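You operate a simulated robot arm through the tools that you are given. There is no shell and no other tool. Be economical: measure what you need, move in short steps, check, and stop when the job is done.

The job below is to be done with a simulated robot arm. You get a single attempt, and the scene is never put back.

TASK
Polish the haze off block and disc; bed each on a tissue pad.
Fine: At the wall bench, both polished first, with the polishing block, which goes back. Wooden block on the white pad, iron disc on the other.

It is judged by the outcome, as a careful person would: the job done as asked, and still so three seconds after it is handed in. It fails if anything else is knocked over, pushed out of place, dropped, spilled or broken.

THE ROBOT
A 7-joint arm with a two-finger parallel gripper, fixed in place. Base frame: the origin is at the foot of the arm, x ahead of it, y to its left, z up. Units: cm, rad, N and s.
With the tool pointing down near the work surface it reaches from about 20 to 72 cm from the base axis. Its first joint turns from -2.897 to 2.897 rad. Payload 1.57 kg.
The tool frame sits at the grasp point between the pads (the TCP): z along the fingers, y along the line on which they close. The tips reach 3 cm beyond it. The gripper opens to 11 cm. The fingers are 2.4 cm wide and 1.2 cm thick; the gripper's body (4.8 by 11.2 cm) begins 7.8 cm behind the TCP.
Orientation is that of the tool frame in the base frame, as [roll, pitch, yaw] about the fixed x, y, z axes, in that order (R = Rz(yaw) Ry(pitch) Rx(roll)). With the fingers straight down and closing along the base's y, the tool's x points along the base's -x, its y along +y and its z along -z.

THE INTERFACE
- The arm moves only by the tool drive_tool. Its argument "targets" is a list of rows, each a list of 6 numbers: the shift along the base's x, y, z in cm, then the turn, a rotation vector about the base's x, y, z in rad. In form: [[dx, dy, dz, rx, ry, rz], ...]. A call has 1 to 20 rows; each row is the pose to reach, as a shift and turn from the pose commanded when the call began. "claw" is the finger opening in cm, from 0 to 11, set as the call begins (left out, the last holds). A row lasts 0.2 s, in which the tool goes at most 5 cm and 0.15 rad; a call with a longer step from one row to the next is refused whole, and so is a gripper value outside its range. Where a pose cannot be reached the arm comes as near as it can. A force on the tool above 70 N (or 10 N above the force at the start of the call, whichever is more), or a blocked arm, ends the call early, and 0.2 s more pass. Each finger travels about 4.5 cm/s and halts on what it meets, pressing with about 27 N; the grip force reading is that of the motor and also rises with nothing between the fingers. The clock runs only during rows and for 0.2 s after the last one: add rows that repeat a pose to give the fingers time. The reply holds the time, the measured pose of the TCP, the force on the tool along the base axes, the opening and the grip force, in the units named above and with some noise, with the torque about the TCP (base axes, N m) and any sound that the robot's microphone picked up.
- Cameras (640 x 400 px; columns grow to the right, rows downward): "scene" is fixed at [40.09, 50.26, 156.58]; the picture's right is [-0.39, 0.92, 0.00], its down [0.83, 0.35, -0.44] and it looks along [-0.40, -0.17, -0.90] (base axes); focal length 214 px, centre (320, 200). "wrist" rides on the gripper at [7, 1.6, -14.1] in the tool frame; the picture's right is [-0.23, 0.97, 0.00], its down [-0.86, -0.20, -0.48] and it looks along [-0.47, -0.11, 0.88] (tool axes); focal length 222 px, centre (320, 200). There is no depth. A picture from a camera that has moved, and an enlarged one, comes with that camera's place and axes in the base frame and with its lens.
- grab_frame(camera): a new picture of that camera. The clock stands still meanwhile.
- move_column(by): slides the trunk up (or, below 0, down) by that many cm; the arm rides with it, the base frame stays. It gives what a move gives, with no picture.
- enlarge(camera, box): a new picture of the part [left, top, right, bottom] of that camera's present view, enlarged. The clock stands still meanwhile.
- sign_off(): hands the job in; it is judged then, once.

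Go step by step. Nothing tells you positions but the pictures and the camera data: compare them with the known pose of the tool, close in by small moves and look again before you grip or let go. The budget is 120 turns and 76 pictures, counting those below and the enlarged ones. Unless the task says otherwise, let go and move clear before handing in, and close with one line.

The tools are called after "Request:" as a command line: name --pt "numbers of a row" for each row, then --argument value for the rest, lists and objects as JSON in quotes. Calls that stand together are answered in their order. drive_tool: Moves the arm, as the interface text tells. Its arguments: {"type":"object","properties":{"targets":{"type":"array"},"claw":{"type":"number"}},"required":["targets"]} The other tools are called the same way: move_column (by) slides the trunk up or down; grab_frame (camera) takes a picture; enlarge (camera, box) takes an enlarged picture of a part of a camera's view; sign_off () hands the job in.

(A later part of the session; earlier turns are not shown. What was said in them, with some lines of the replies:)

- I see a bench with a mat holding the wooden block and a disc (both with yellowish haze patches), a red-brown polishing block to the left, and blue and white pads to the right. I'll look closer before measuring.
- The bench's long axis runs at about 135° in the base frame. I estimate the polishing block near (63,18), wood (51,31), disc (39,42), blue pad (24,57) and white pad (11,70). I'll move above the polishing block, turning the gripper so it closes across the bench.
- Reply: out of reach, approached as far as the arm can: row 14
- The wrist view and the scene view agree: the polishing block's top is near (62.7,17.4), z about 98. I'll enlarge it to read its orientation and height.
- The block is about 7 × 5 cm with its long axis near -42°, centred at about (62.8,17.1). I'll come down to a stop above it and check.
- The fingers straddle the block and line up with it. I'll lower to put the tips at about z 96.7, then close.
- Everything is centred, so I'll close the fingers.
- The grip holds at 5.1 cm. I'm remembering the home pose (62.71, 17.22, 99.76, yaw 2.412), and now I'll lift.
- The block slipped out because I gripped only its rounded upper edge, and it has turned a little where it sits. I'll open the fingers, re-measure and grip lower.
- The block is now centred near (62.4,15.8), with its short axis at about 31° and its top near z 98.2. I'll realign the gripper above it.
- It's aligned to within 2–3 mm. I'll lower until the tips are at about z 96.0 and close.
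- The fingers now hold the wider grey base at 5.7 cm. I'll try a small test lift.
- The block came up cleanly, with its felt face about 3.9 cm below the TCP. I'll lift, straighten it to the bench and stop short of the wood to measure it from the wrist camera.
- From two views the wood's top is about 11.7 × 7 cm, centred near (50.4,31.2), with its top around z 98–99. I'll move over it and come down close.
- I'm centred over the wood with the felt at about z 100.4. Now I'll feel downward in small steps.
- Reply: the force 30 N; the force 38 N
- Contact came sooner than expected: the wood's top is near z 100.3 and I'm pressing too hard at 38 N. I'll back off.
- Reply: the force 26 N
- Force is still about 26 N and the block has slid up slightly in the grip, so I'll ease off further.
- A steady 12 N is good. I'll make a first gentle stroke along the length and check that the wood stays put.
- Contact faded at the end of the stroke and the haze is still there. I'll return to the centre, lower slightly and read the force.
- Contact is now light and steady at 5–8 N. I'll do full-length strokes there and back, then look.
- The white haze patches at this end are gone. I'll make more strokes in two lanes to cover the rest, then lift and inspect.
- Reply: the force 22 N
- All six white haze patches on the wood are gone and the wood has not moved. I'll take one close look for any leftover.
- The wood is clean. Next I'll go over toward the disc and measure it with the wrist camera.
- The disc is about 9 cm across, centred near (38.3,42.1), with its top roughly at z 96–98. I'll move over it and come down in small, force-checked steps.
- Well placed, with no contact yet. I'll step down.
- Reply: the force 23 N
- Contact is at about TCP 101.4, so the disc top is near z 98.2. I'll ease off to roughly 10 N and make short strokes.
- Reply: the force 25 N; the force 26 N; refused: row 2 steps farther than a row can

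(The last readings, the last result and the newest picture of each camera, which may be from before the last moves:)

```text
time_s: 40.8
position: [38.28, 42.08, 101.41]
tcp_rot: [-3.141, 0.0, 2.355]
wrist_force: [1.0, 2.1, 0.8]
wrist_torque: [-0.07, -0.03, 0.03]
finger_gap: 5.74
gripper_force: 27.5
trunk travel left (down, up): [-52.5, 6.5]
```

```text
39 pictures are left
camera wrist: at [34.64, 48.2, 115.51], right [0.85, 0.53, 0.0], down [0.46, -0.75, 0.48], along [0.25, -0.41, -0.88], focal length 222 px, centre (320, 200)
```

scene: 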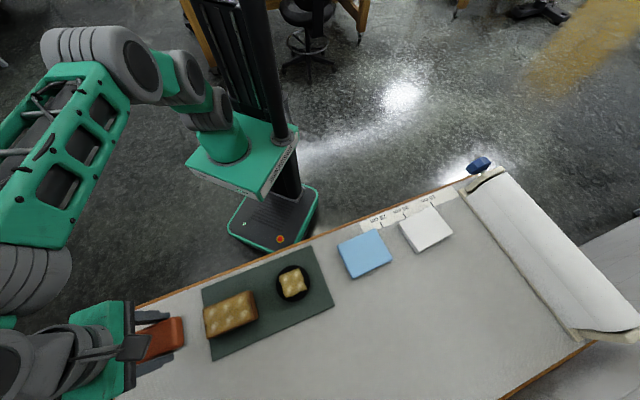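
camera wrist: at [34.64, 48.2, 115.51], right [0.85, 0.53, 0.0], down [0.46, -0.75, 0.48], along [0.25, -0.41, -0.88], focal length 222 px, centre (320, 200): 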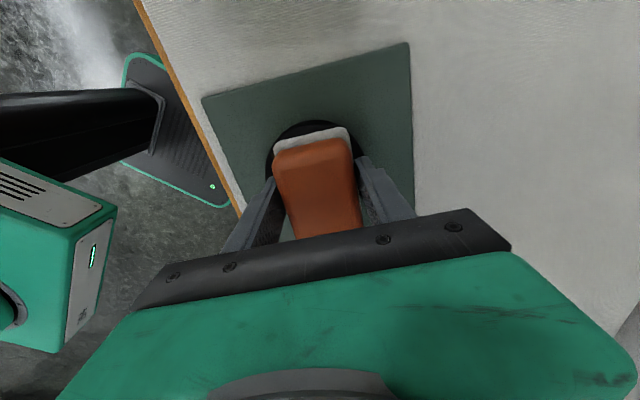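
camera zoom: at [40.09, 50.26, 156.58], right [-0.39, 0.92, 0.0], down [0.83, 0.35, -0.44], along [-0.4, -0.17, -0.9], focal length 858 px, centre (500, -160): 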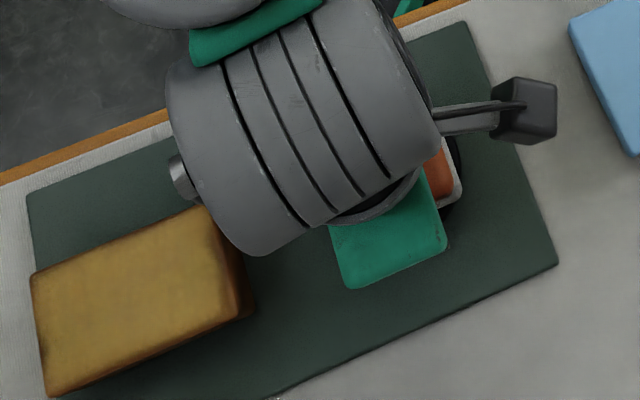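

The lift was refused because one step was too long, so I'll repeat it with shorter steps.

Request:
drive_tool --pt "0 0 3 0 0 0" --pt "1 -1 7 0 0 0" --pt "3 -3 10 0 0 0" --pt "6 -6 10 0 0 0" --pt "8 -8 10 0 0 0" --pt "8 -8 10 0 0 0"

Request:
enlarge --camera "wrist" --box '[160, 0, 416, 160]'

Request:
enlarge --camera "scene" --box '[195, 240, 355, 340]'

```text
time_s: 42.2
position: [46.48, 33.92, 111.29]
tcp_rot: [-3.142, 0.0, 2.353]
wrist_force: [-0.4, 0.5, -1.2]
wrist_torque: [-0.03, 0.01, -0.03]
finger_gap: 5.75
gripper_force: 26.7
trunk travel left (down, up): [-52.5, 6.5]
```

```text
2.50 times, centred on (288, 80) of wrist
camera zoom: at [42.71, 40.1, 125.47], right [0.85, 0.53, 0.0], down [0.46, -0.75, 0.48], along [0.25, -0.41, -0.88], focal length 555 px, centre (400, 500)
```

zoom: 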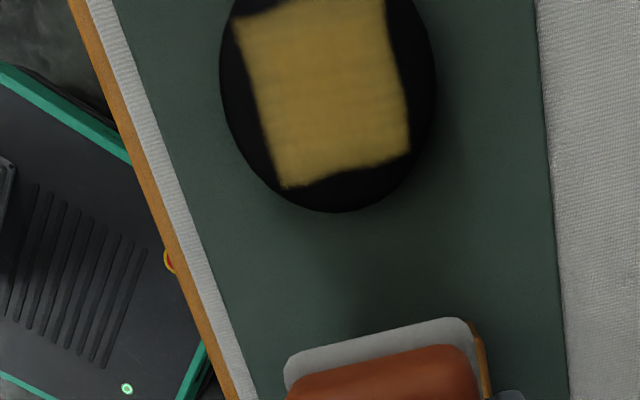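

```text
4.00 times, centred on (275, 290) of scene
camera zoom: at [40.09, 50.26, 156.58], right [-0.39, 0.92, 0.0], down [0.83, 0.35, -0.44], along [-0.4, -0.17, -0.9], focal length 858 px, centre (500, -160)
```

zoom: 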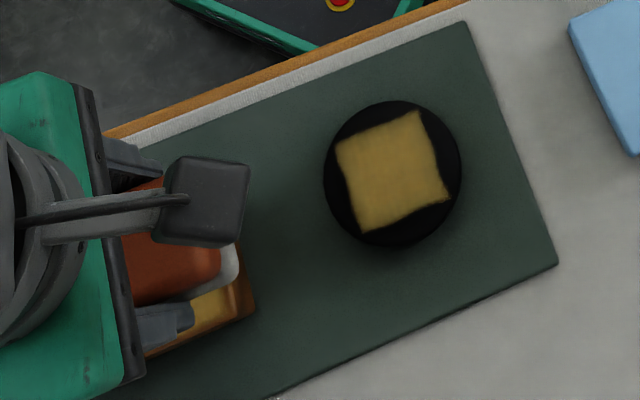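

The disc's white haze is gone too, with disc and wood still in place. Now I'll take the polishing block back to its original spot and angle.

Request:
drive_tool --pt "3.2 -3.3 0 0 0 0.02" --pt "6.4 -6.6 0 0 0 0.04" --pt "9.6 -9.9 0 0 0 0.055" --pt "12.8 -13.2 0 0 0 0.055" --pt "16.1 -16.5 0 0 0 0.055" --pt "16.1 -16.5 -4 0 0 0.055" --pt "16.1 -16.5 -8 0 0 0.055" --pt "16.1 -16.5 -11.3 0 0 0.055" --pt "16.1 -16.5 -11.3 0 0 0.055"

Request:
enlarge --camera "scene" --box '[90, 290, 250, 390]'

Request:
grab_frame --camera "wrist"

```text
time_s: 44.2
position: [62.45, 17.67, 100.03]
tcp_rot: [3.141, 0.0, 2.41]
wrist_force: [-0.3, -0.2, -0.4]
wrist_torque: [-0.01, 0.0, -0.03]
finger_gap: 5.72
gripper_force: 26.5
trunk travel left (down, up): [-52.5, 6.5]
```

```text
4.00 times, centred on (170, 340) of scene
camera zoom: at [40.09, 50.26, 156.58], right [-0.39, 0.92, 0.0], down [0.83, 0.35, -0.44], along [-0.4, -0.17, -0.9], focal length 858 px, centre (920, -360)
```

zoom: 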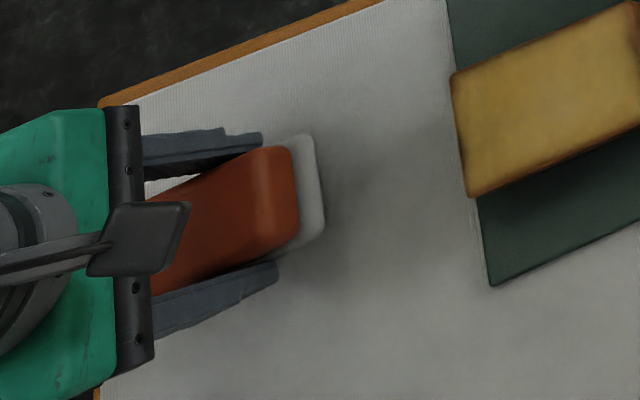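

```text
35 pictures are left
camera wrist: at [58.48, 23.51, 114.14], right [0.82, 0.57, 0.0], down [0.5, -0.72, 0.48], along [0.27, -0.39, -0.88], focal length 222 px, centre (320, 200)
```

wrist: 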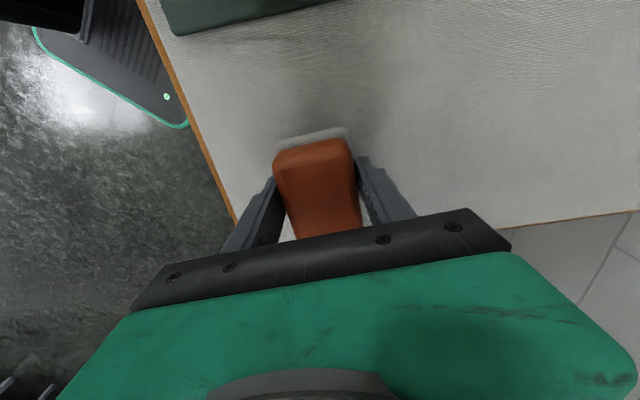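

It matches the original picture well; I'll nudge about 2 mm and set it down gently.

Request:
drive_tool --pt "-0.1 -0.1 -0.8 0 0 0" --pt "-0.1 -0.1 -1.3 0 0 0" --pt "-0.1 -0.1 -1.5 0 0 0" --pt "-0.1 -0.1 -1.5 0 0 0"

Request:
drive_tool --pt "0 0 -0.1 0 0 0" --pt "0 0 -0.2 0 0 0" --pt "0 0 -0.2 0 0 0"

```text
time_s: 45.2
position: [62.33, 17.54, 98.44]
tcp_rot: [-3.141, -0.001, 2.409]
wrist_force: [0.1, 0.0, -1.2]
wrist_torque: [0.04, 0.02, -0.01]
finger_gap: 5.7
gripper_force: 27.0
trunk travel left (down, up): [-52.5, 6.5]
```

```text
time_s: 46.0
position: [62.3, 17.52, 98.37]
tcp_rot: [-3.141, -0.002, 2.411]
wrist_force: [-1.0, -0.4, -0.2]
wrist_torque: [0.01, -0.06, 0.0]
finger_gap: 5.7
gripper_force: 27.2
trunk travel left (down, up): [-52.5, 6.5]
```

Request:
drive_tool --pt "0 0 -0.1 0 0 0" --pt "0 0 -0.15 0 0 0" --pt "0 0 -0.15 0 0 0"

```text
time_s: 46.8
position: [62.37, 17.37, 98.26]
tcp_rot: [3.14, 0.001, 2.408]
wrist_force: [-0.7, -0.6, 3.7]
wrist_torque: [-0.07, 0.12, 0.0]
finger_gap: 5.71
gripper_force: 26.4
trunk travel left (down, up): [-52.5, 6.5]
```

The felt has touched the bench. I'll release, rise clear and check the placement.

Request:
drive_tool --pt "0 0 0 0 0 0" --pt "0 0 0 0 0 0" --pt "0 0 0 0 0 0" --pt "0 0 0 0 0 0" --pt "0 0 0 0 0 0" --pt "0 0 4 0 0 0" --pt "0 0 8 0 0 0" --pt "0 0 12 0 0 0" --pt "0 0 16 0 0 0" --pt "-3 3 17 0 0 0" --pt "-3 3 17 0 0 0" --claw 11

Request:
enlarge --camera "scene" --box '[110, 240, 350, 390]'

Request:
grab_frame --camera "wrist"

```text
time_s: 49.2
position: [59.33, 20.45, 115.14]
tcp_rot: [3.141, 0.001, 2.407]
wrist_force: [-0.2, 0.3, 0.4]
wrist_torque: [0.0, -0.02, 0.0]
finger_gap: 11.01
gripper_force: 0.0
trunk travel left (down, up): [-52.5, 6.5]
```

```text
2.67 times, centred on (230, 315) of scene
camera zoom: at [40.09, 50.26, 156.58], right [-0.39, 0.92, 0.0], down [0.83, 0.35, -0.44], along [-0.4, -0.17, -0.9], focal length 572 px, centre (560, -107)
```

zoom: 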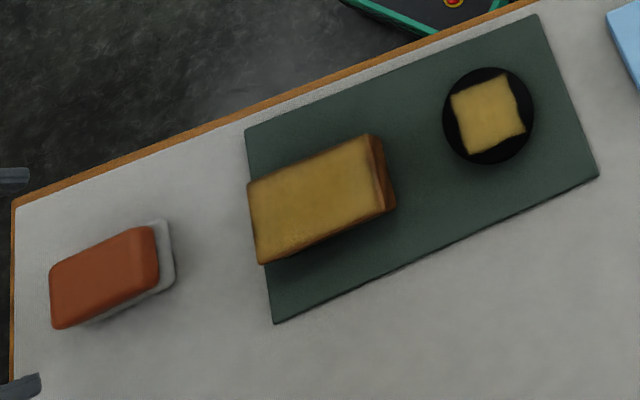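

```text
33 pictures are left
camera wrist: at [55.29, 26.38, 129.4], right [0.82, 0.57, 0.0], down [0.5, -0.72, 0.48], along [0.27, -0.39, -0.88], focal length 222 px, centre (320, 200)
```

wrist: 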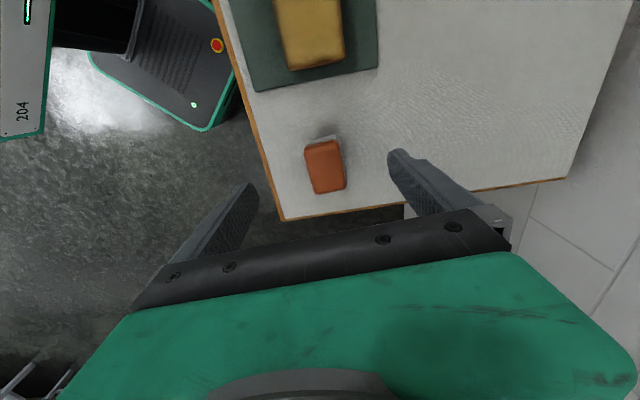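

The polishing block is back within a few millimetres of its original spot, and the wood and disc are clean and unmoved. Next I'll hover over the wood to grip it across its width.

Request:
drive_tool --pt "-3 3.6 0 0 0 -0.05" --pt "-6 7.2 0 0 0 -0.05" --pt "-8.9 10.65 0 0 0 -0.05" --pt "-8.9 10.65 -4 0 0 -0.05" --pt "-8.9 10.65 -8.5 0 0 -0.05" --pt "-8.9 10.65 -8.5 0 0 -0.05"

Request:
grab_frame --camera "wrist"

```text
time_s: 50.6
position: [50.35, 31.22, 106.78]
tcp_rot: [-3.141, 0.0, 2.36]
wrist_force: [-0.1, 1.0, 0.4]
wrist_torque: [-0.01, -0.01, -0.03]
finger_gap: 10.97
gripper_force: 0.1
trunk travel left (down, up): [-52.5, 6.5]
```

```text
32 pictures are left
camera wrist: at [46.69, 37.22, 120.84], right [0.85, 0.53, 0.0], down [0.47, -0.74, 0.48], along [0.25, -0.41, -0.88], focal length 222 px, centre (320, 200)
```

wrist: 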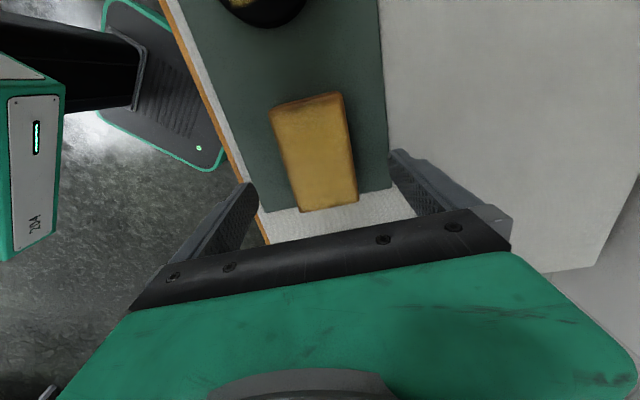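

The wood measures about 10.7 × 6.3 × 5 cm, centred at (50.0,31.3) and aligned with the gripper. I'll go down around it and close.

Request:
drive_tool --pt "-0.3 0.1 -3 0 0 0" --pt "-0.3 0.1 -6 0 0 0" --pt "-0.3 0.1 -7.9 0 0 0" --pt "-0.3 0.1 -7.9 0 0 0"

Request:
drive_tool --pt "0 0 0 0 0 0" --pt "0 0 0 0 0 0" --pt "0 0 0 0 0 0" --pt "0 0 0 0 0 0" --pt "0 0 0 0 0 0" --claw 4

Request:
drive_tool --pt "0 0 0.5 0 0 0" --pt "0 0 1 0 0 0" --pt "0 0 2 0 0 0" --pt "0 0 2 0 0 0"

Request:
enlarge --camera "scene" --box '[110, 240, 350, 390]'

```text
time_s: 51.6
position: [51.09, 31.96, 100.59]
tcp_rot: [-3.133, 0.0, 2.359]
wrist_force: [0.4, 0.5, 0.6]
wrist_torque: [0.03, 0.03, -0.01]
finger_gap: 11.02
gripper_force: 0.1
out of reach, approached as far as the arm can: row 2, 3, 4
trunk travel left (down, up): [-52.5, 6.5]
```

```text
time_s: 52.8
position: [51.11, 31.87, 100.42]
tcp_rot: [-3.131, 0.0, 2.359]
wrist_force: [-1.2, -0.6, 0.0]
wrist_torque: [0.02, -0.04, 0.01]
finger_gap: 6.77
gripper_force: 26.8
trunk travel left (down, up): [-52.5, 6.5]
```

```text
time_s: 53.8
position: [51.13, 31.83, 102.34]
tcp_rot: [-3.141, 0.001, 2.36]
wrist_force: [0.2, 0.3, -2.7]
wrist_torque: [-0.04, 0.01, -0.01]
finger_gap: 6.75
gripper_force: 27.2
trunk travel left (down, up): [-52.5, 6.5]
```

```text
2.67 times, centred on (230, 315) of scene
camera zoom: at [40.09, 50.26, 156.58], right [-0.39, 0.92, 0.0], down [0.83, 0.35, -0.44], along [-0.4, -0.17, -0.9], focal length 572 px, centre (560, -107)
```

zoom: 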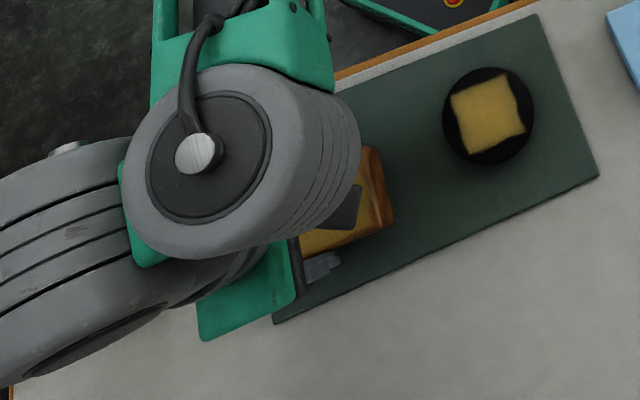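

The wood is lifted and held firmly at 6.75 cm, although the arm reported a reach limit there. I'll raise it and carry it toward the white pad, stopping short to measure the pad.

Request:
drive_tool --pt "0 0 4 0 0 0" --pt "0 0 8 0 0 0" --pt "-1.5 1.5 11 0 0 0" --pt "-4.5 4.5 12 0 0 0" --pt "-7.8 7.6 12 0 0 0" --pt "-11.1 10.8 12 0 0 0" --pt "-14.4 14 12 0 0 0" --pt "-17.7 17.2 12 0 0 0" --pt "-21 20.4 12 0 0 0" --pt "-24.3 23.6 12 0 0 0" --pt "-27.6 26.8 12 0 0 0" --pt "-30.5 29.5 12 0 0 0" --pt "-32.5 31.2 12 0 0 0" --pt "-32.5 31.2 12 0 0 0"

Request:
grab_frame --camera "wrist"

Request:
grab_frame --camera "scene"

```text
time_s: 56.8
position: [18.38, 62.44, 114.08]
tcp_rot: [-3.139, 0.001, 2.36]
wrist_force: [-0.2, -0.1, -3.1]
wrist_torque: [0.02, -0.02, -0.03]
finger_gap: 6.77
gripper_force: 27.9
out of reach, approached as far as the arm can: row 13, 14
trunk travel left (down, up): [-52.5, 6.5]
```

```text
30 pictures are left
camera wrist: at [14.71, 68.54, 128.15], right [0.85, 0.53, 0.0], down [0.47, -0.74, 0.48], along [0.25, -0.41, -0.88], focal length 222 px, centre (320, 200)
```

wrist: 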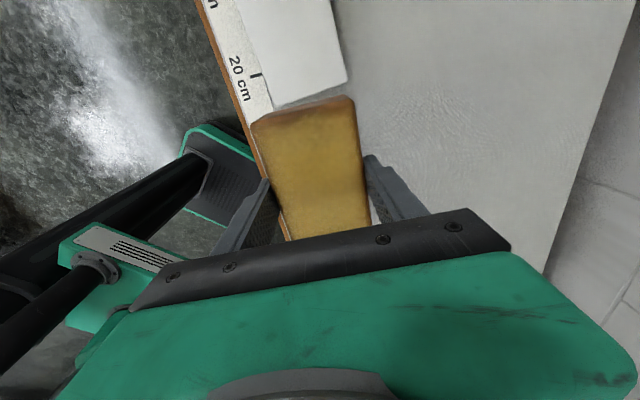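

```text
29 pictures are left
```

scene: 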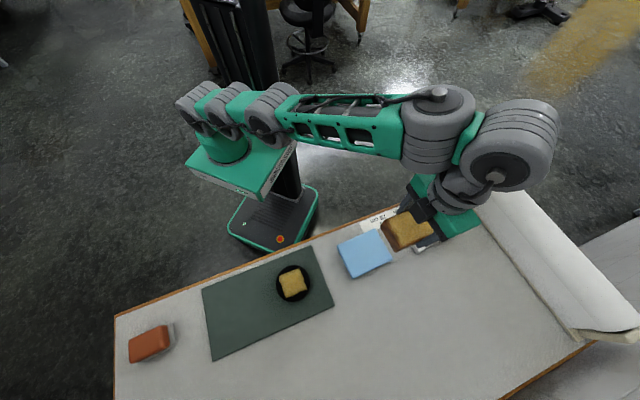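

The arm stalls here at about 65 cm radius and z 114, while the pad is at about 71 cm. Reach seemed better lower down, so I'll try a small step lower and outward.

Request:
drive_tool --pt "0 0 -2 0 0 0" --pt "-1 1 -4 0 0 0" --pt "-2.5 2.5 -4 0 0 0" --pt "-4 4 -4 0 0 0" --pt "-4 4 -4 0 0 0"

```text
time_s: 58.0
position: [15.15, 64.53, 109.76]
tcp_rot: [-3.14, 0.0, 2.358]
wrist_force: [0.6, 0.6, -2.0]
wrist_torque: [-0.04, -0.02, 0.02]
finger_gap: 6.75
gripper_force: 26.9
out of reach, approached as far as the arm can: row 3, 4, 5
trunk travel left (down, up): [-52.5, 6.5]
```

Reach does improve with a lower tool relative to the shoulder, so I'll raise the trunk and then lower the arm within that.

Request:
move_column --by 6

Request:
drive_tool --pt "0 0 -3 0 0 0" --pt "0 0 -6 0 0 0" --pt "-1 1 -7.5 0 0 0" --pt "-2 2 -7.5 0 0 0" --pt "-2 2 -7.5 0 0 0"

Request:
grab_frame --camera "wrist"

```text
time_s: 59.0
position: [15.17, 64.54, 115.68]
tcp_rot: [-3.141, 0.001, 2.359]
wrist_force: [-0.2, 0.4, -1.5]
wrist_torque: [-0.02, 0.0, -0.02]
finger_gap: 6.74
gripper_force: 26.9
trunk travel left (down, up): [-58.5, 0.5]
```

```text
time_s: 60.2
position: [13.23, 66.54, 108.14]
tcp_rot: [-3.141, 0.0, 2.359]
wrist_force: [-0.7, 0.1, -4.0]
wrist_torque: [0.0, -0.03, 0.0]
finger_gap: 6.76
gripper_force: 27.5
trunk travel left (down, up): [-58.5, 0.5]
```

```text
28 pictures are left
camera wrist: at [9.42, 72.59, 122.39], right [0.85, 0.53, 0.0], down [0.47, -0.74, 0.48], along [0.25, -0.41, -0.88], focal length 222 px, centre (320, 200)
```

wrist: 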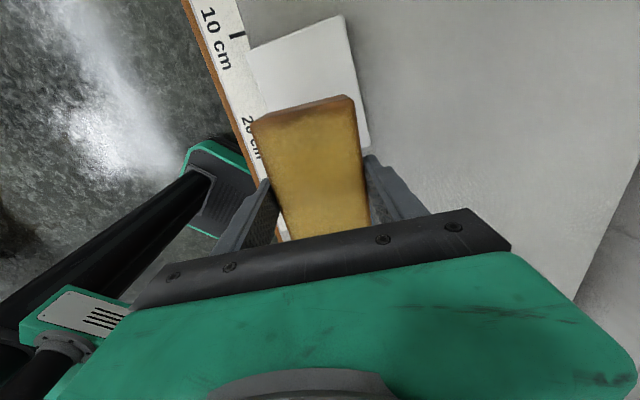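

The white pad is about 12.7 × 9 cm, centred near (10.1,70.6) and turned about 5° from the bench axis. I'll advance, lower and match its angle.

Request:
drive_tool --pt "-0.5 0.6 -2 0 0 0.05" --pt "-1.3 1.7 -3 0 0 0.09" --pt "-2.2 2.9 -3.5 0 0 0.09" --pt "-3.1 4.1 -3.5 0 0 0.09" --pt "-3.1 4.1 -3.5 0 0 0.09"

Request:
grab_frame --camera "wrist"

Request:
enlarge --camera "scene" --box '[320, 140, 560, 290]'

```text
time_s: 61.4
position: [9.97, 67.72, 104.44]
tcp_rot: [3.14, 0.0, 2.451]
wrist_force: [-0.1, -0.1, -2.0]
wrist_torque: [0.02, 0.01, 0.02]
finger_gap: 6.76
gripper_force: 27.2
out of reach, approached as far as the arm can: row 2, 3, 4, 5
trunk travel left (down, up): [-58.5, 0.5]
```

```text
27 pictures are left
camera wrist: at [5.69, 73.54, 118.6], right [0.8, 0.6, 0.0], down [0.53, -0.7, 0.48], along [0.29, -0.38, -0.88], focal length 222 px, centre (320, 200)
```

wrist: 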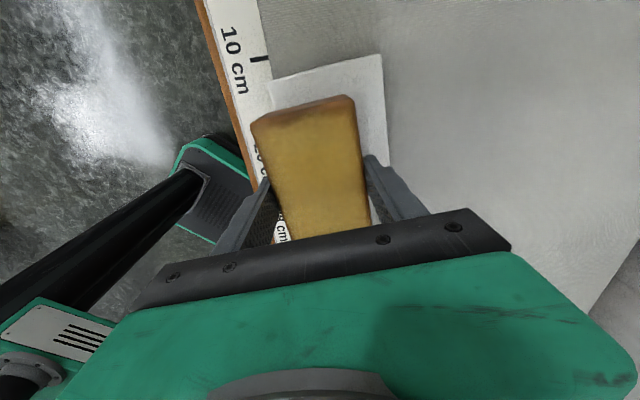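

```text
2.67 times, centred on (440, 215) of scene
camera zoom: at [40.09, 50.26, 156.58], right [-0.39, 0.92, 0.0], down [0.83, 0.35, -0.44], along [-0.4, -0.17, -0.9], focal length 572 px, centre (0, 160)
```

zoom: 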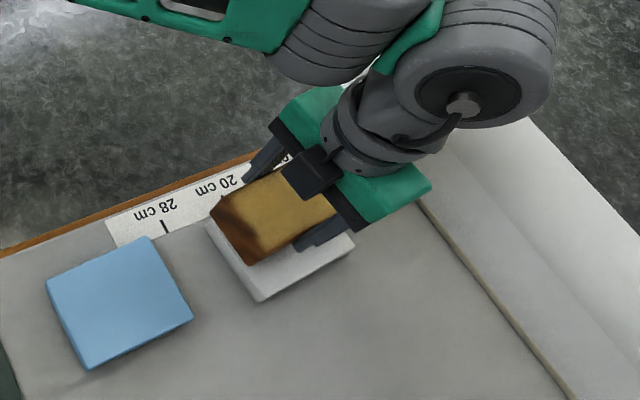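

The arm is at full stretch about 3 cm short of the pad's centre with this grip. My plan is to rest the wood on the pad where it is (stably, off-centre), then regrip it nearer its inner end and lower, which gains the missing reach. I'll lower gently.

Request:
drive_tool --pt "0 0 -0.5 0 0 0" --pt "0 0 -1 0 0 0" --pt "0 0 -1.4 0 0 0" --pt "0 0 -1.4 0 0 0"

Request:
drive_tool --pt "0 0 -0.2 0 0 0" --pt "0 0 -0.4 0 0 0" --pt "0 0 -0.4 0 0 0"

```text
time_s: 62.4
position: [9.88, 67.81, 102.92]
tcp_rot: [-3.14, 0.0, 2.45]
wrist_force: [0.7, -0.4, -2.9]
wrist_torque: [0.03, 0.03, -0.01]
finger_gap: 6.75
gripper_force: 26.8
trunk travel left (down, up): [-58.5, 0.5]
```

```text
time_s: 63.2
position: [9.84, 67.69, 102.69]
tcp_rot: [-3.141, -0.002, 2.45]
wrist_force: [0.3, -0.3, -2.3]
wrist_torque: [0.02, 0.02, -0.01]
finger_gap: 6.73
gripper_force: 26.8
trunk travel left (down, up): [-58.5, 0.5]
```

No contact yet, and the command tracks the actual pose. At this height I'll see how much further out it can go.

Request:
drive_tool --pt "0.1 0.5 0 0 0 0" --pt "0.2 1.0 0 0 0 0" --pt "0.3 1.6 0 0 0 0" --pt "0.3 1.6 0 0 0 0"

```text
time_s: 64.2
position: [9.97, 68.25, 102.54]
tcp_rot: [-3.141, 0.001, 2.448]
wrist_force: [0.2, -0.3, -2.5]
wrist_torque: [-0.01, 0.01, -0.01]
finger_gap: 6.73
gripper_force: 27.0
out of reach, approached as far as the arm can: row 2, 3, 4
trunk travel left (down, up): [-58.5, 0.5]
```

Request:
drive_tool --pt "0 0 -0.2 0 0 0" --pt "0 0 -0.4 0 0 0" --pt "0 0 -0.4 0 0 0"

Request:
drive_tool --pt "0 0 -0.2 0 0 0" --pt "0 0 -0.4 0 0 0" --pt "0 0 -0.4 0 0 0"

Request:
enlarge --camera "scene" --box '[370, 175, 490, 250]'

```text
time_s: 65.0
position: [10.03, 68.21, 102.35]
tcp_rot: [3.14, 0.001, 2.452]
wrist_force: [-0.9, 0.7, 1.8]
wrist_torque: [-0.09, 0.07, 0.0]
finger_gap: 6.74
gripper_force: 27.0
trunk travel left (down, up): [-58.5, 0.5]
```

```text
time_s: 65.8
position: [10.02, 68.19, 102.19]
tcp_rot: [3.136, -0.004, 2.452]
wrist_force: [0.1, 3.1, 24.1]
wrist_torque: [-0.33, -0.17, -0.01]
finger_gap: 6.74
gripper_force: 27.1
trunk travel left (down, up): [-58.5, 0.5]
```

```text
5.33 times, centred on (430, 212) of scene
camera zoom: at [40.09, 50.26, 156.58], right [-0.39, 0.92, 0.0], down [0.83, 0.35, -0.44], along [-0.4, -0.17, -0.9], focal length 1144 px, centre (-267, 133)
```

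zoom: 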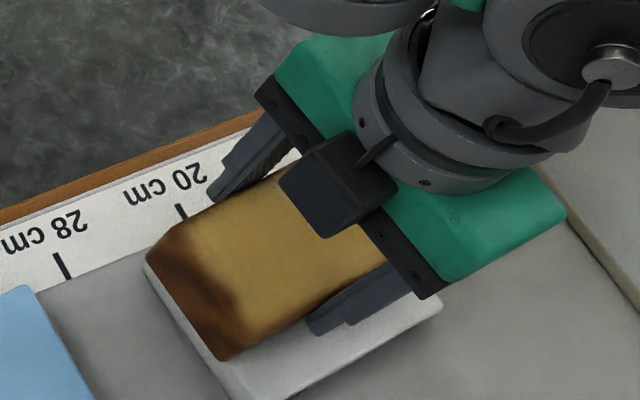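

It's resting on the pad, whose top is near z 97.35. I'll ease off, open, slide along the wood toward its near end and look.

Request:
drive_tool --pt "0 0 0.2 0 0 0" --pt "0 0 0.2 0 0 0" --pt "0 0 0.2 0 0 0" --pt "0 0 0.2 0 0 0" --pt "0.7 -0.6 0.2 0 0 0" --pt "1.4 -1.2 0.2 0 0 0" --pt "2.1 -1.75 0.2 0 0 0" --pt "2.7 -2.25 0.2 0 0 0" --pt "2.7 -2.25 -0.4 0 0 0" --pt "2.7 -2.25 -1.0 0 0 0" --pt "2.7 -2.25 -1.0 0 0 0" --claw 9

Request:
grab_frame --camera "wrist"

Request:
enlarge --camera "scene" --box '[370, 175, 490, 250]'

```text
time_s: 68.2
position: [12.8, 67.97, 100.98]
tcp_rot: [-3.14, 0.001, 2.451]
wrist_force: [-0.5, -2.0, 0.6]
wrist_torque: [-0.02, 0.04, 0.04]
finger_gap: 9.03
gripper_force: 0.2
out of reach, approached as far as the arm can: row 8, 9, 10, 11
trunk travel left (down, up): [-58.5, 0.5]
```

```text
24 pictures are left
camera wrist: at [8.69, 73.67, 115.15], right [0.8, 0.6, 0.0], down [0.53, -0.7, 0.48], along [0.29, -0.38, -0.88], focal length 222 px, centre (320, 200)
```

wrist: 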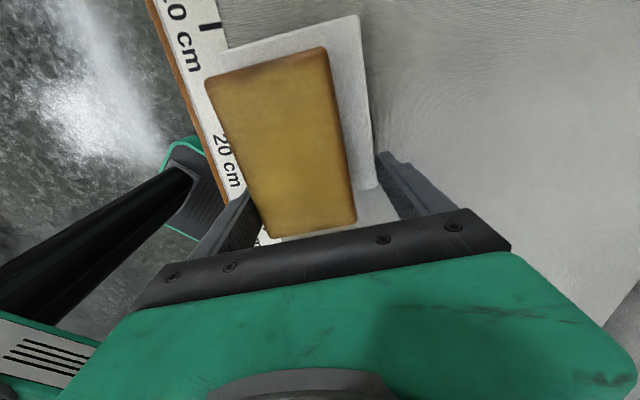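

```text
5.33 times, centred on (430, 212) of scene
camera zoom: at [40.09, 50.26, 156.58], right [-0.39, 0.92, 0.0], down [0.83, 0.35, -0.44], along [-0.4, -0.17, -0.9], focal length 1144 px, centre (-267, 133)
```

zoom: 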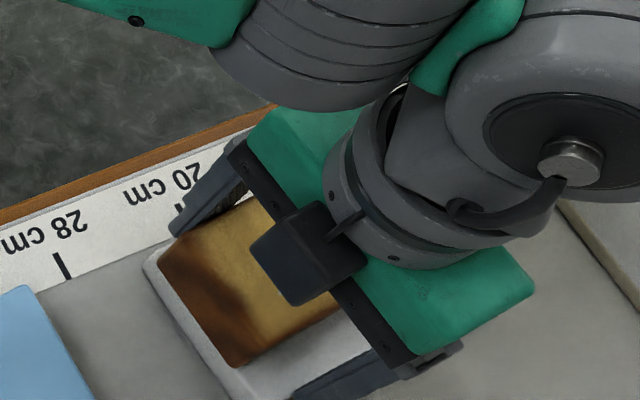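

Sliding at this height the arm was nudged outward, and a finger moved the wood about 6 mm toward the pad's centre; the pad itself hasn't moved. The wood is now about 1 cm off-centre both ways. The gripper centre sits about 0.9 cm further out than the wood, so closing the fingers will centre it across the pad.

Request:
drive_tool --pt "0 0 0 0 0 0" --pt "0 0 0 0 0 0" --pt "0 0 0 0 0 0" --pt "0 0 0 0 0 0" --claw 6.3

Request:
drive_tool --pt "0 0 0.3 0 0 0" --pt "0 0 0.6 0 0 0" --pt "-0.3 0.25 0.6 0 0 0" --pt "-0.7 0.55 0.6 0 0 0" --pt "-0.7 0.55 0.6 0 0 0"

Request:
grab_frame --camera "wrist"

Request:
enlarge --camera "scene" --box '[370, 175, 490, 250]'

```text
time_s: 69.2
position: [12.93, 67.86, 100.99]
tcp_rot: [-3.139, 0.001, 2.451]
wrist_force: [0.1, 0.0, 0.9]
wrist_torque: [0.02, 0.0, 0.07]
finger_gap: 6.89
gripper_force: 27.7
trunk travel left (down, up): [-58.5, 0.5]
```

```text
time_s: 70.4
position: [12.05, 66.51, 101.47]
tcp_rot: [-3.139, 0.0, 2.448]
wrist_force: [-0.1, 0.5, -2.5]
wrist_torque: [-0.04, -0.06, 0.02]
finger_gap: 6.88
gripper_force: 27.3
out of reach, approached as far as the arm can: row 1, 2, 3
trunk travel left (down, up): [-58.5, 0.5]
```

```text
22 pictures are left
camera wrist: at [7.76, 72.34, 115.54], right [0.8, 0.6, 0.0], down [0.53, -0.7, 0.48], along [0.29, -0.38, -0.88], focal length 222 px, centre (320, 200)
```

wrist: 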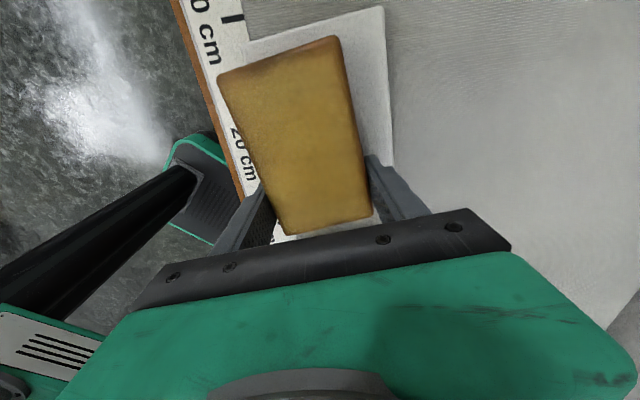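

```text
5.33 times, centred on (430, 212) of scene
camera zoom: at [40.09, 50.26, 156.58], right [-0.39, 0.92, 0.0], down [0.83, 0.35, -0.44], along [-0.4, -0.17, -0.9], focal length 1144 px, centre (-267, 133)
```

zoom: 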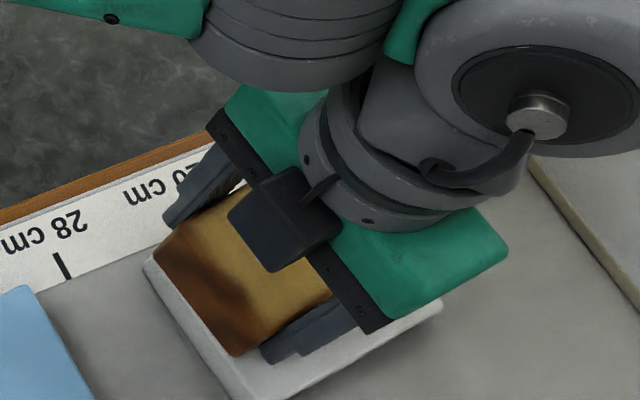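

The wood is now held near its end and just lifted, about 2 cm short of centre. I'll move it outward as far as the arm allows.

Request:
drive_tool --pt "0 0 0.2 0 0 0" --pt "0 0.7 0.2 0 0 0" --pt "0.1 1.4 0.2 0 0 0" --pt "0.1 2.2 0.2 0 0 0" --pt "0.1 2.2 0.2 0 0 0"

```text
time_s: 71.6
position: [12.03, 68.02, 101.51]
tcp_rot: [-3.141, 0.0, 2.45]
wrist_force: [-0.7, -0.3, -2.1]
wrist_torque: [-0.05, -0.05, 0.02]
finger_gap: 6.88
gripper_force: 27.2
out of reach, approached as far as the arm can: row 4, 5
trunk travel left (down, up): [-58.5, 0.5]
```

The wood's centre is now within about 0.7 cm of the pad's centre and fully over it. I'll lower gently to contact.

Request:
drive_tool --pt "0 0 -0.2 0 0 0" --pt "0 0 -0.4 0 0 0" --pt "0 0 -0.4 0 0 0"

```text
time_s: 72.4
position: [12.12, 68.0, 101.09]
tcp_rot: [3.142, 0.001, 2.451]
wrist_force: [0.1, -0.1, -2.5]
wrist_torque: [-0.01, -0.06, 0.0]
finger_gap: 6.88
gripper_force: 27.3
trunk travel left (down, up): [-58.5, 0.5]
```

Request:
drive_tool --pt "0 0 -0.15 0 0 0" --pt "0 0 -0.25 0 0 0" --pt "0 0 -0.25 0 0 0"

Request:
enlarge --camera "wrist" --box '[180, 0, 436, 160]'

```text
time_s: 73.2
position: [12.13, 68.07, 100.94]
tcp_rot: [-3.141, 0.001, 2.45]
wrist_force: [-0.6, -1.3, 2.3]
wrist_torque: [-0.06, 0.05, 0.1]
finger_gap: 6.86
gripper_force: 26.7
trunk travel left (down, up): [-58.5, 0.5]
```

```text
2.50 times, centred on (308, 80) of wrist
camera zoom: at [7.83, 73.78, 115.16], right [0.8, 0.6, 0.0], down [0.53, -0.7, 0.48], along [0.29, -0.38, -0.88], focal length 555 px, centre (350, 500)
```

zoom: 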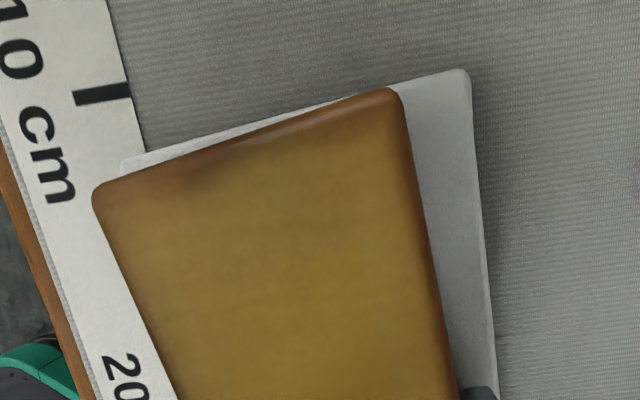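

Contact is at about 5 N, and the wood sits inside the pad on every side. I'll release and rise straight up.

Request:
drive_tool --pt "0 0 0 0 0 0" --pt "0 0 0 0 0 0" --pt "0 0 0 0 0 0" --pt "0 0 0 0 0 0" --pt "0 0 1 0 0 0" --pt "0 0 2.5 0 0 0" --pt "0 -0.3 5 0 0 0" --pt "0 -1 9 0 0 0" --pt "0 -3 13 0 0 0" --pt "1 -5 15 0 0 0" --pt "4 -7 15 0 0 0" --pt "7 -9.5 15 0 0 0" --pt "7 -9.5 15 0 0 0" --claw 11

Request:
enlarge --camera "scene" --box '[320, 160, 512, 280]'

```text
time_s: 76.0
position: [19.86, 61.64, 116.28]
tcp_rot: [-3.135, 0.003, 2.45]
wrist_force: [0.2, 0.0, 0.9]
wrist_torque: [0.02, 0.02, 0.0]
finger_gap: 10.99
gripper_force: 0.0
out of reach, approached as far as the arm can: row 8, 11, 12, 13
trunk travel left (down, up): [-58.5, 0.5]
```

```text
3.33 times, centred on (416, 220) of scene
camera zoom: at [40.09, 50.26, 156.58], right [-0.39, 0.92, 0.0], down [0.83, 0.35, -0.44], along [-0.4, -0.17, -0.9], focal length 715 px, centre (0, 133)
```

zoom: 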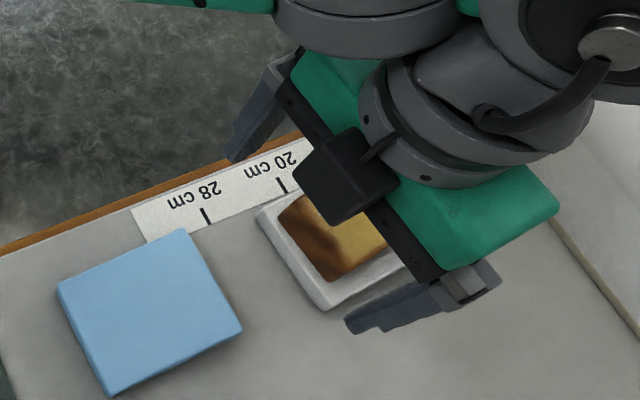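

The wood sits nicely inside the white pad. The arm is in an awkward, stretched configuration, so I'll put the trunk back and retract inward and up to free it.

Request:
move_column --by -4

Request:
drive_tool --pt "0 -1 2 0 0 -0.05" --pt "1 -3 5 0 0 -0.09" --pt "2 -5 8 0 0 -0.09" --pt "3 -8 11 0 0 -0.09" --pt "4 -11 12 0 0 -0.09" --pt "5 -14 12 0 0 -0.09" --pt "6 -17 12 0 0 -0.09" --pt "6 -17 12 0 0 -0.09"

Request:
grab_frame --camera "scene"

```text
time_s: 76.8
position: [19.94, 61.6, 112.29]
tcp_rot: [-3.133, 0.004, 2.449]
wrist_force: [-0.2, 0.1, 0.9]
wrist_torque: [0.02, -0.01, -0.01]
finger_gap: 11.0
gripper_force: 0.0
trunk travel left (down, up): [-54.5, 4.5]
```

```text
time_s: 78.6
position: [25.93, 44.58, 124.24]
tcp_rot: [-3.134, 0.004, 2.36]
wrist_force: [-0.3, 0.5, 0.1]
wrist_torque: [-0.02, 0.02, -0.01]
finger_gap: 10.99
gripper_force: 0.1
out of reach, approached as far as the arm can: row 1, 2
trunk travel left (down, up): [-54.5, 4.5]
```

```text
18 pictures are left
```

scene: 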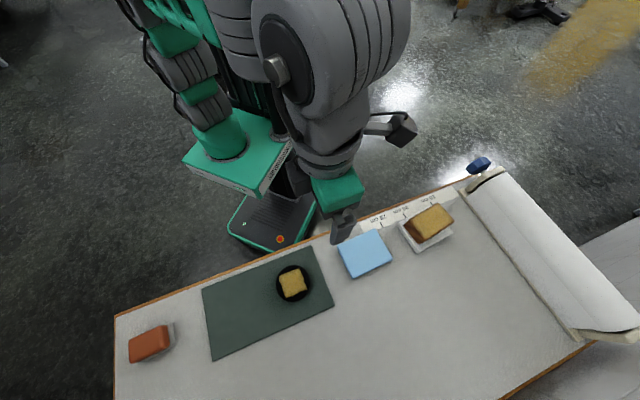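

The arm is free again and the wood sits on the white pad. Next is the disc: I'll lower the trunk for better low-down reach and hover over it.

Request:
move_column --by -8

Request:
drive_tool --pt "4 -0.8 0 0 0 0" --pt "8 -1.6 0 0 0 0" --pt "12.4 -2.5 0 0 0 0" --pt "12.4 -2.5 -4 0 0 0" --pt "12.4 -2.5 -8 0 0 0" --pt "12.4 -2.5 -10.5 0 0 0" --pt "12.4 -2.5 -10.5 0 0 0"

Request:
grab_frame --camera "wrist"

```text
time_s: 79.8
position: [25.98, 44.71, 116.37]
tcp_rot: [-3.134, 0.002, 2.359]
wrist_force: [-0.1, 0.0, -0.8]
wrist_torque: [0.0, 0.01, 0.02]
finger_gap: 11.02
gripper_force: 0.1
trunk travel left (down, up): [-46.5, 12.5]
```

```text
time_s: 81.4
position: [38.41, 41.95, 105.86]
tcp_rot: [-3.136, 0.003, 2.36]
wrist_force: [-0.7, 0.1, 0.1]
wrist_torque: [0.0, 0.0, 0.0]
finger_gap: 10.98
gripper_force: 0.1
trunk travel left (down, up): [-46.5, 12.5]
```

```text
17 pictures are left
camera wrist: at [34.68, 48.3, 119.99], right [0.85, 0.53, -0.01], down [0.47, -0.74, 0.48], along [0.25, -0.41, -0.88], focal length 222 px, centre (320, 200)
```

wrist: 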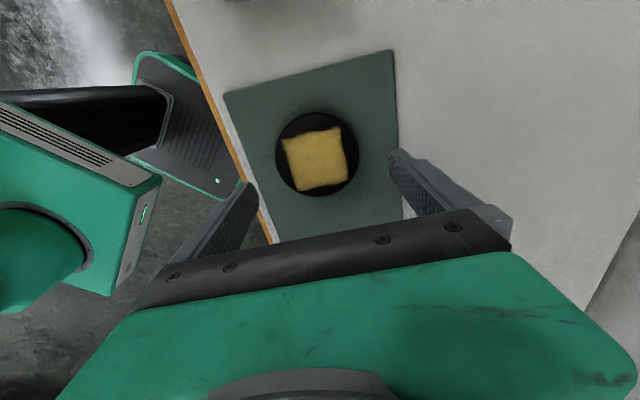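

The disc is 8.5 cm across with its centre at (37.8,42.4). I'll shift slightly, descend and close.

Request:
drive_tool --pt "-0.5 0.4 -2 0 0 0" --pt "-0.5 0.4 -4.5 0 0 0" --pt "-0.5 0.4 -6 0 0 0" --pt "-0.5 0.4 -7 0 0 0" --pt "-0.5 0.4 -7 0 0 0"

Request:
enlarge --camera "wrist" --box '[220, 80, 444, 220]'

```text
time_s: 82.6
position: [37.88, 42.45, 98.79]
tcp_rot: [-3.135, 0.002, 2.361]
wrist_force: [0.0, -0.4, 0.4]
wrist_torque: [0.02, -0.03, 0.05]
finger_gap: 10.99
gripper_force: 0.0
trunk travel left (down, up): [-46.5, 12.5]
```

```text
2.86 times, centred on (332, 150) of wrist
camera zoom: at [34.2, 48.72, 112.88], right [0.85, 0.53, -0.01], down [0.47, -0.74, 0.48], along [0.25, -0.41, -0.88], focal length 635 px, centre (286, 343)
```

zoom: 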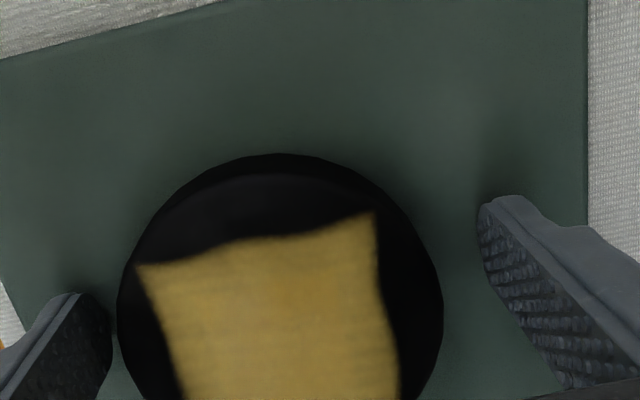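

The fingers straddle the disc's centre, so I'll close and test-lift.

Request:
drive_tool --pt "0 0 0 0 0 0" --pt "0 0 0 0 0 0" --pt "0 0 0 0 0 0" --pt "0 0 0 0 0 0" --pt "0 0 0 0 0 0" --claw 5

Request:
drive_tool --pt "0 0 0.3 0 0 0" --pt "0 0 0.7 0 0 0" --pt "0 0 1.2 0 0 0" --pt "0 0 1.2 0 0 0"

Request:
enlarge --camera "wrist" --box '[220, 80, 444, 220]'

```text
time_s: 83.8
position: [37.96, 42.41, 98.74]
tcp_rot: [-3.13, 0.002, 2.36]
wrist_force: [-4.5, -4.2, -0.9]
wrist_torque: [0.01, -0.02, -0.04]
finger_gap: 8.77
gripper_force: 26.8
trunk travel left (down, up): [-46.5, 12.5]
```

```text
time_s: 84.8
position: [37.93, 42.59, 99.96]
tcp_rot: [-3.133, 0.004, 2.359]
wrist_force: [-0.3, -0.3, -9.2]
wrist_torque: [0.05, 0.05, 0.0]
finger_gap: 8.74
gripper_force: 26.3
trunk travel left (down, up): [-46.5, 12.5]
```

```text
2.86 times, centred on (332, 150) of wrist
camera zoom: at [34.22, 48.79, 114.05], right [0.85, 0.53, -0.01], down [0.47, -0.74, 0.48], along [0.25, -0.41, -0.88], focal length 635 px, centre (286, 343)
```

zoom: 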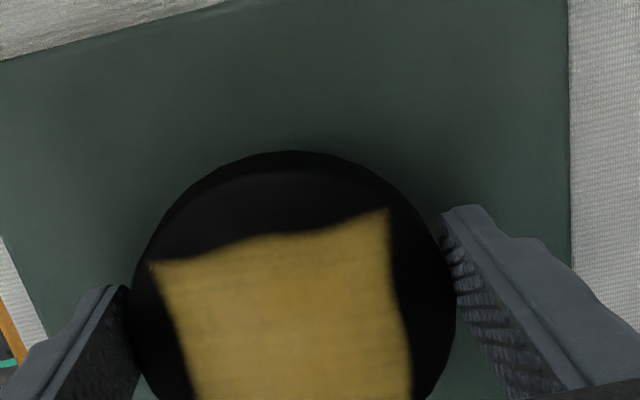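

The disc is held securely (about 0.9 kg). I'll raise it and carry it over the blue pad.

Request:
drive_tool --pt "0 0 1.5 0 0 0" --pt "0 0 4 0 0 0" --pt "0 0 6 0 0 0" --pt "-1.5 1.5 7 0 0 0" --pt "-3.5 3.5 7 0 0 0" --pt "-5.5 5.5 7 0 0 0" --pt "-7.5 7.5 7 0 0 0" --pt "-9.5 9.5 7 0 0 0" --pt "-11.5 11.5 7 0 0 0" --pt "-13 13.1 7 0 0 0" --pt "-14 14.2 7 0 0 0" --pt "-14 14.2 7 0 0 0"

Request:
grab_frame --camera "wrist"

Request:
enlarge --camera "scene" --box '[300, 160, 492, 280]'

```text
time_s: 87.4
position: [23.8, 56.79, 107.0]
tcp_rot: [-3.134, 0.003, 2.36]
wrist_force: [-0.4, 0.3, -9.4]
wrist_torque: [0.04, 0.01, -0.02]
finger_gap: 8.76
gripper_force: 27.0
trunk travel left (down, up): [-46.5, 12.5]
```

```text
14 pictures are left
camera wrist: at [20.13, 63.0, 121.1], right [0.85, 0.53, -0.01], down [0.47, -0.74, 0.48], along [0.25, -0.41, -0.88], focal length 222 px, centre (320, 200)
```

wrist: 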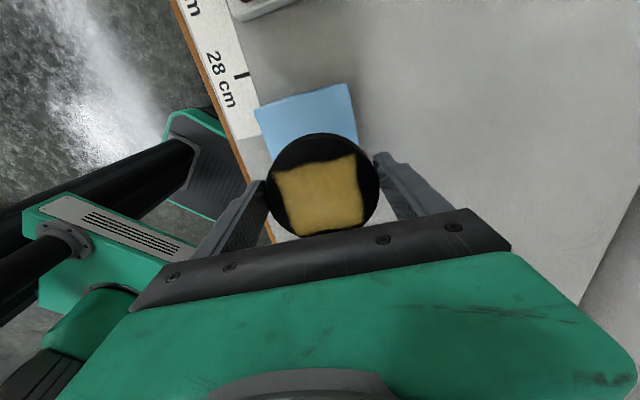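

```text
3.33 times, centred on (396, 220) of scene
camera zoom: at [40.09, 50.26, 156.58], right [-0.39, 0.92, 0.0], down [0.83, 0.35, -0.44], along [-0.4, -0.17, -0.9], focal length 715 px, centre (67, 133)
```

zoom: 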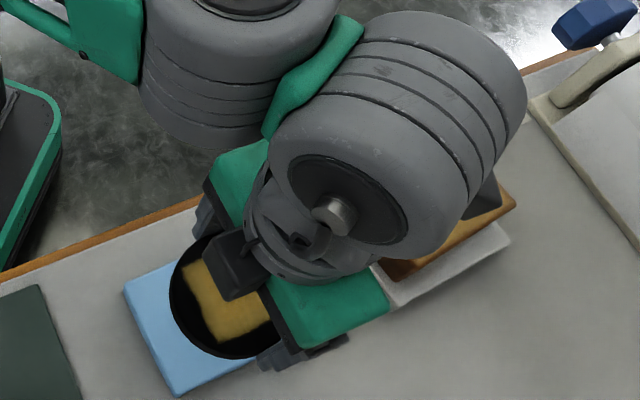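

The disc is centred over the blue pad to within 2–3 mm. I'll lower toward contact.

Request:
drive_tool --pt "-0.1 -0.1 -2 0 0 0" --pt "-0.1 -0.15 -4 0 0 0" --pt "-0.1 -0.15 -5.2 0 0 0" --pt "-0.1 -0.15 -5.7 0 0 0" --pt "-0.1 -0.15 -5.7 0 0 0"

Request:
drive_tool --pt "0 0 -0.2 0 0 0" --pt "0 0 -0.3 0 0 0" --pt "0 0 -0.3 0 0 0"

```text
time_s: 88.6
position: [23.72, 56.62, 101.3]
tcp_rot: [-3.132, 0.003, 2.361]
wrist_force: [-0.3, 0.3, -9.5]
wrist_torque: [0.06, 0.06, 0.02]
finger_gap: 8.75
gripper_force: 27.0
trunk travel left (down, up): [-46.5, 12.5]
```

```text
time_s: 89.4
position: [23.85, 56.61, 100.8]
tcp_rot: [-3.131, 0.004, 2.359]
wrist_force: [-0.7, 0.3, -9.2]
wrist_torque: [0.02, 0.09, 0.01]
finger_gap: 8.74
gripper_force: 26.9
trunk travel left (down, up): [-46.5, 12.5]
```

Request:
drive_tool --pt "0 0 -0.15 0 0 0" --pt "0 0 -0.25 0 0 0" --pt "0 0 -0.25 0 0 0"

Request:
enlarge --camera "wrist" --box '[200, 60, 456, 220]'

```text
time_s: 90.2
position: [23.74, 56.53, 100.71]
tcp_rot: [-3.132, 0.002, 2.358]
wrist_force: [-0.5, -0.9, -10.0]
wrist_torque: [0.04, 0.05, -0.02]
finger_gap: 8.75
gripper_force: 27.6
trunk travel left (down, up): [-46.5, 12.5]
```

```text
2.50 times, centred on (328, 140) of wrist
camera zoom: at [20.08, 62.86, 114.81], right [0.85, 0.53, -0.01], down [0.47, -0.74, 0.48], along [0.25, -0.41, -0.88], focal length 555 px, centre (300, 350)
```

zoom: 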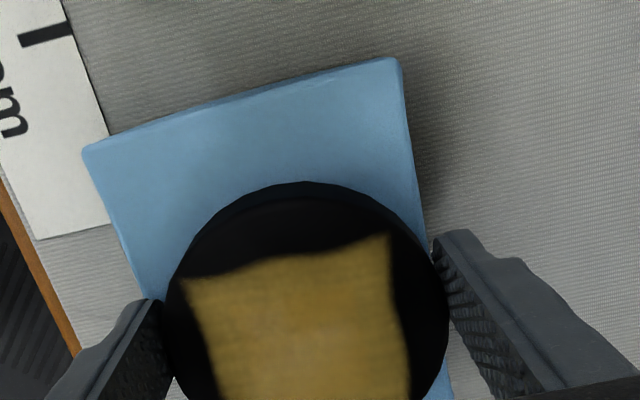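

Almost touching; in this close view the disc sits about 4 mm too far to the outer side. I'll raise a hair, shift and lower again.

Request:
drive_tool --pt "0 0 0.4 0 0 0" --pt "-0.5 0 0.4 0 0 0" --pt "-0.5 0 0 0 0 0" --pt "-0.5 0 -0.2 0 0 0" --pt "-0.5 0 -0.2 0 0 0"

Request:
drive_tool --pt "0 0 -0.1 0 0 0" --pt "0 0 -0.2 0 0 0" --pt "0 0 -0.2 0 0 0"

```text
time_s: 91.4
position: [23.3, 56.64, 100.72]
tcp_rot: [-3.136, 0.004, 2.358]
wrist_force: [-0.3, 0.8, -2.6]
wrist_torque: [-0.02, -0.04, -0.01]
finger_gap: 8.77
gripper_force: 27.3
trunk travel left (down, up): [-46.5, 12.5]
```

```text
time_s: 92.2
position: [23.26, 56.52, 100.52]
tcp_rot: [-3.139, 0.002, 2.36]
wrist_force: [2.0, 1.9, 11.7]
wrist_torque: [-0.19, -0.12, 0.01]
finger_gap: 8.75
gripper_force: 27.0
trunk travel left (down, up): [-46.5, 12.5]
```

The disc is resting on the pad. A quick check of its position before I let go.

Request:
enlarge --camera "wrist" --box '[200, 60, 456, 220]'

```text
2.50 times, centred on (328, 140) of wrist
camera zoom: at [19.56, 62.79, 114.78], right [0.85, 0.53, 0.0], down [0.47, -0.74, 0.48], along [0.25, -0.41, -0.88], focal length 555 px, centre (300, 350)
```

zoom: 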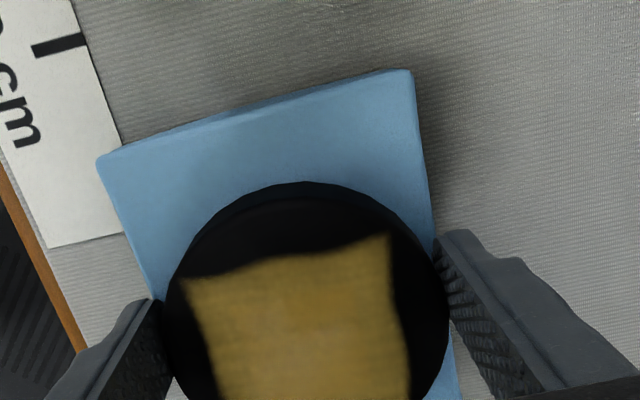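

It's well centred across the pad. I'll ease the pressure, open, rise straight up and retreat.

Request:
drive_tool --pt "0 0 0.2 0 0 0" --pt "0 0 0.2 0 0 0" --pt "0 0 0.2 0 0 0" --pt "0 0 0.2 0 0 0" --pt "0 0 0.2 0 0 0" --pt "0 0 2 0 0 0" --pt "0 0 5 0 0 0" --pt "0 0 9 0 0 0" --pt "0 -2 13 0 0 0" --pt "-1 -6 15 0 0 0" --pt "-2 -10 17 0 0 0" --pt "-3 -14 18 0 0 0" --pt "-4 -18 18 0 0 0" --pt "-4 -18 18 0 0 0" --claw 11

Request:
grab_frame --camera "scene"

Request:
enlarge --camera "scene" --box '[320, 160, 512, 280]'

```text
time_s: 95.2
position: [19.25, 38.57, 118.3]
tcp_rot: [-3.135, 0.003, 2.36]
wrist_force: [0.9, 0.0, 0.1]
wrist_torque: [-0.01, 0.0, 0.0]
finger_gap: 11.0
gripper_force: 0.0
trunk travel left (down, up): [-46.5, 12.5]
```

```text
10 pictures are left
```

scene: 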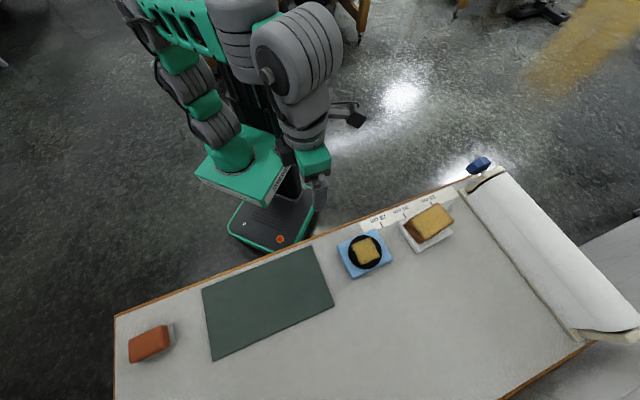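

```text
3.33 times, centred on (416, 220) of scene
camera zoom: at [40.09, 50.26, 156.58], right [-0.39, 0.92, 0.0], down [0.83, 0.35, -0.44], along [-0.4, -0.17, -0.9], focal length 715 px, centre (0, 133)
```

zoom: 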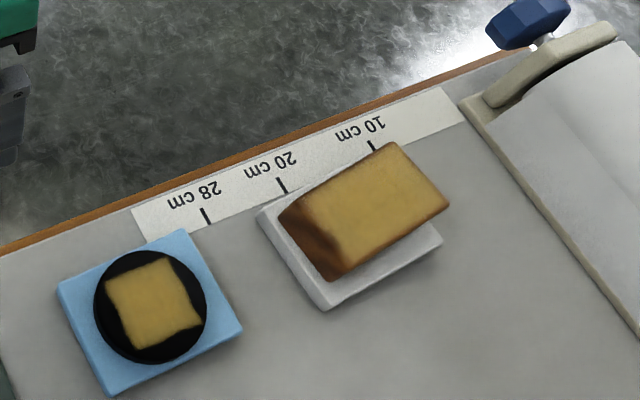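

Everything is where it should be: the wood on the white pad, the disc on the blue pad, the polishing block back at its spot and the gripper clear. I'm handing in.

Request:
sign_off

```text
The job is handed in.
```

The wooden block and iron disc are both polished. The block rests on the white pad, the disc on the blue one, and the polishing block is back within a few millimetres of where it started. The white haze came off both; the yellow colouring underneath stayed, and I took it to be their own surface. The polishing block slipped once on the first pick-up and shifted about 1.5 cm on the bench before I gripped it again. The wood sits slightly off the centre of its pad but fully on it.
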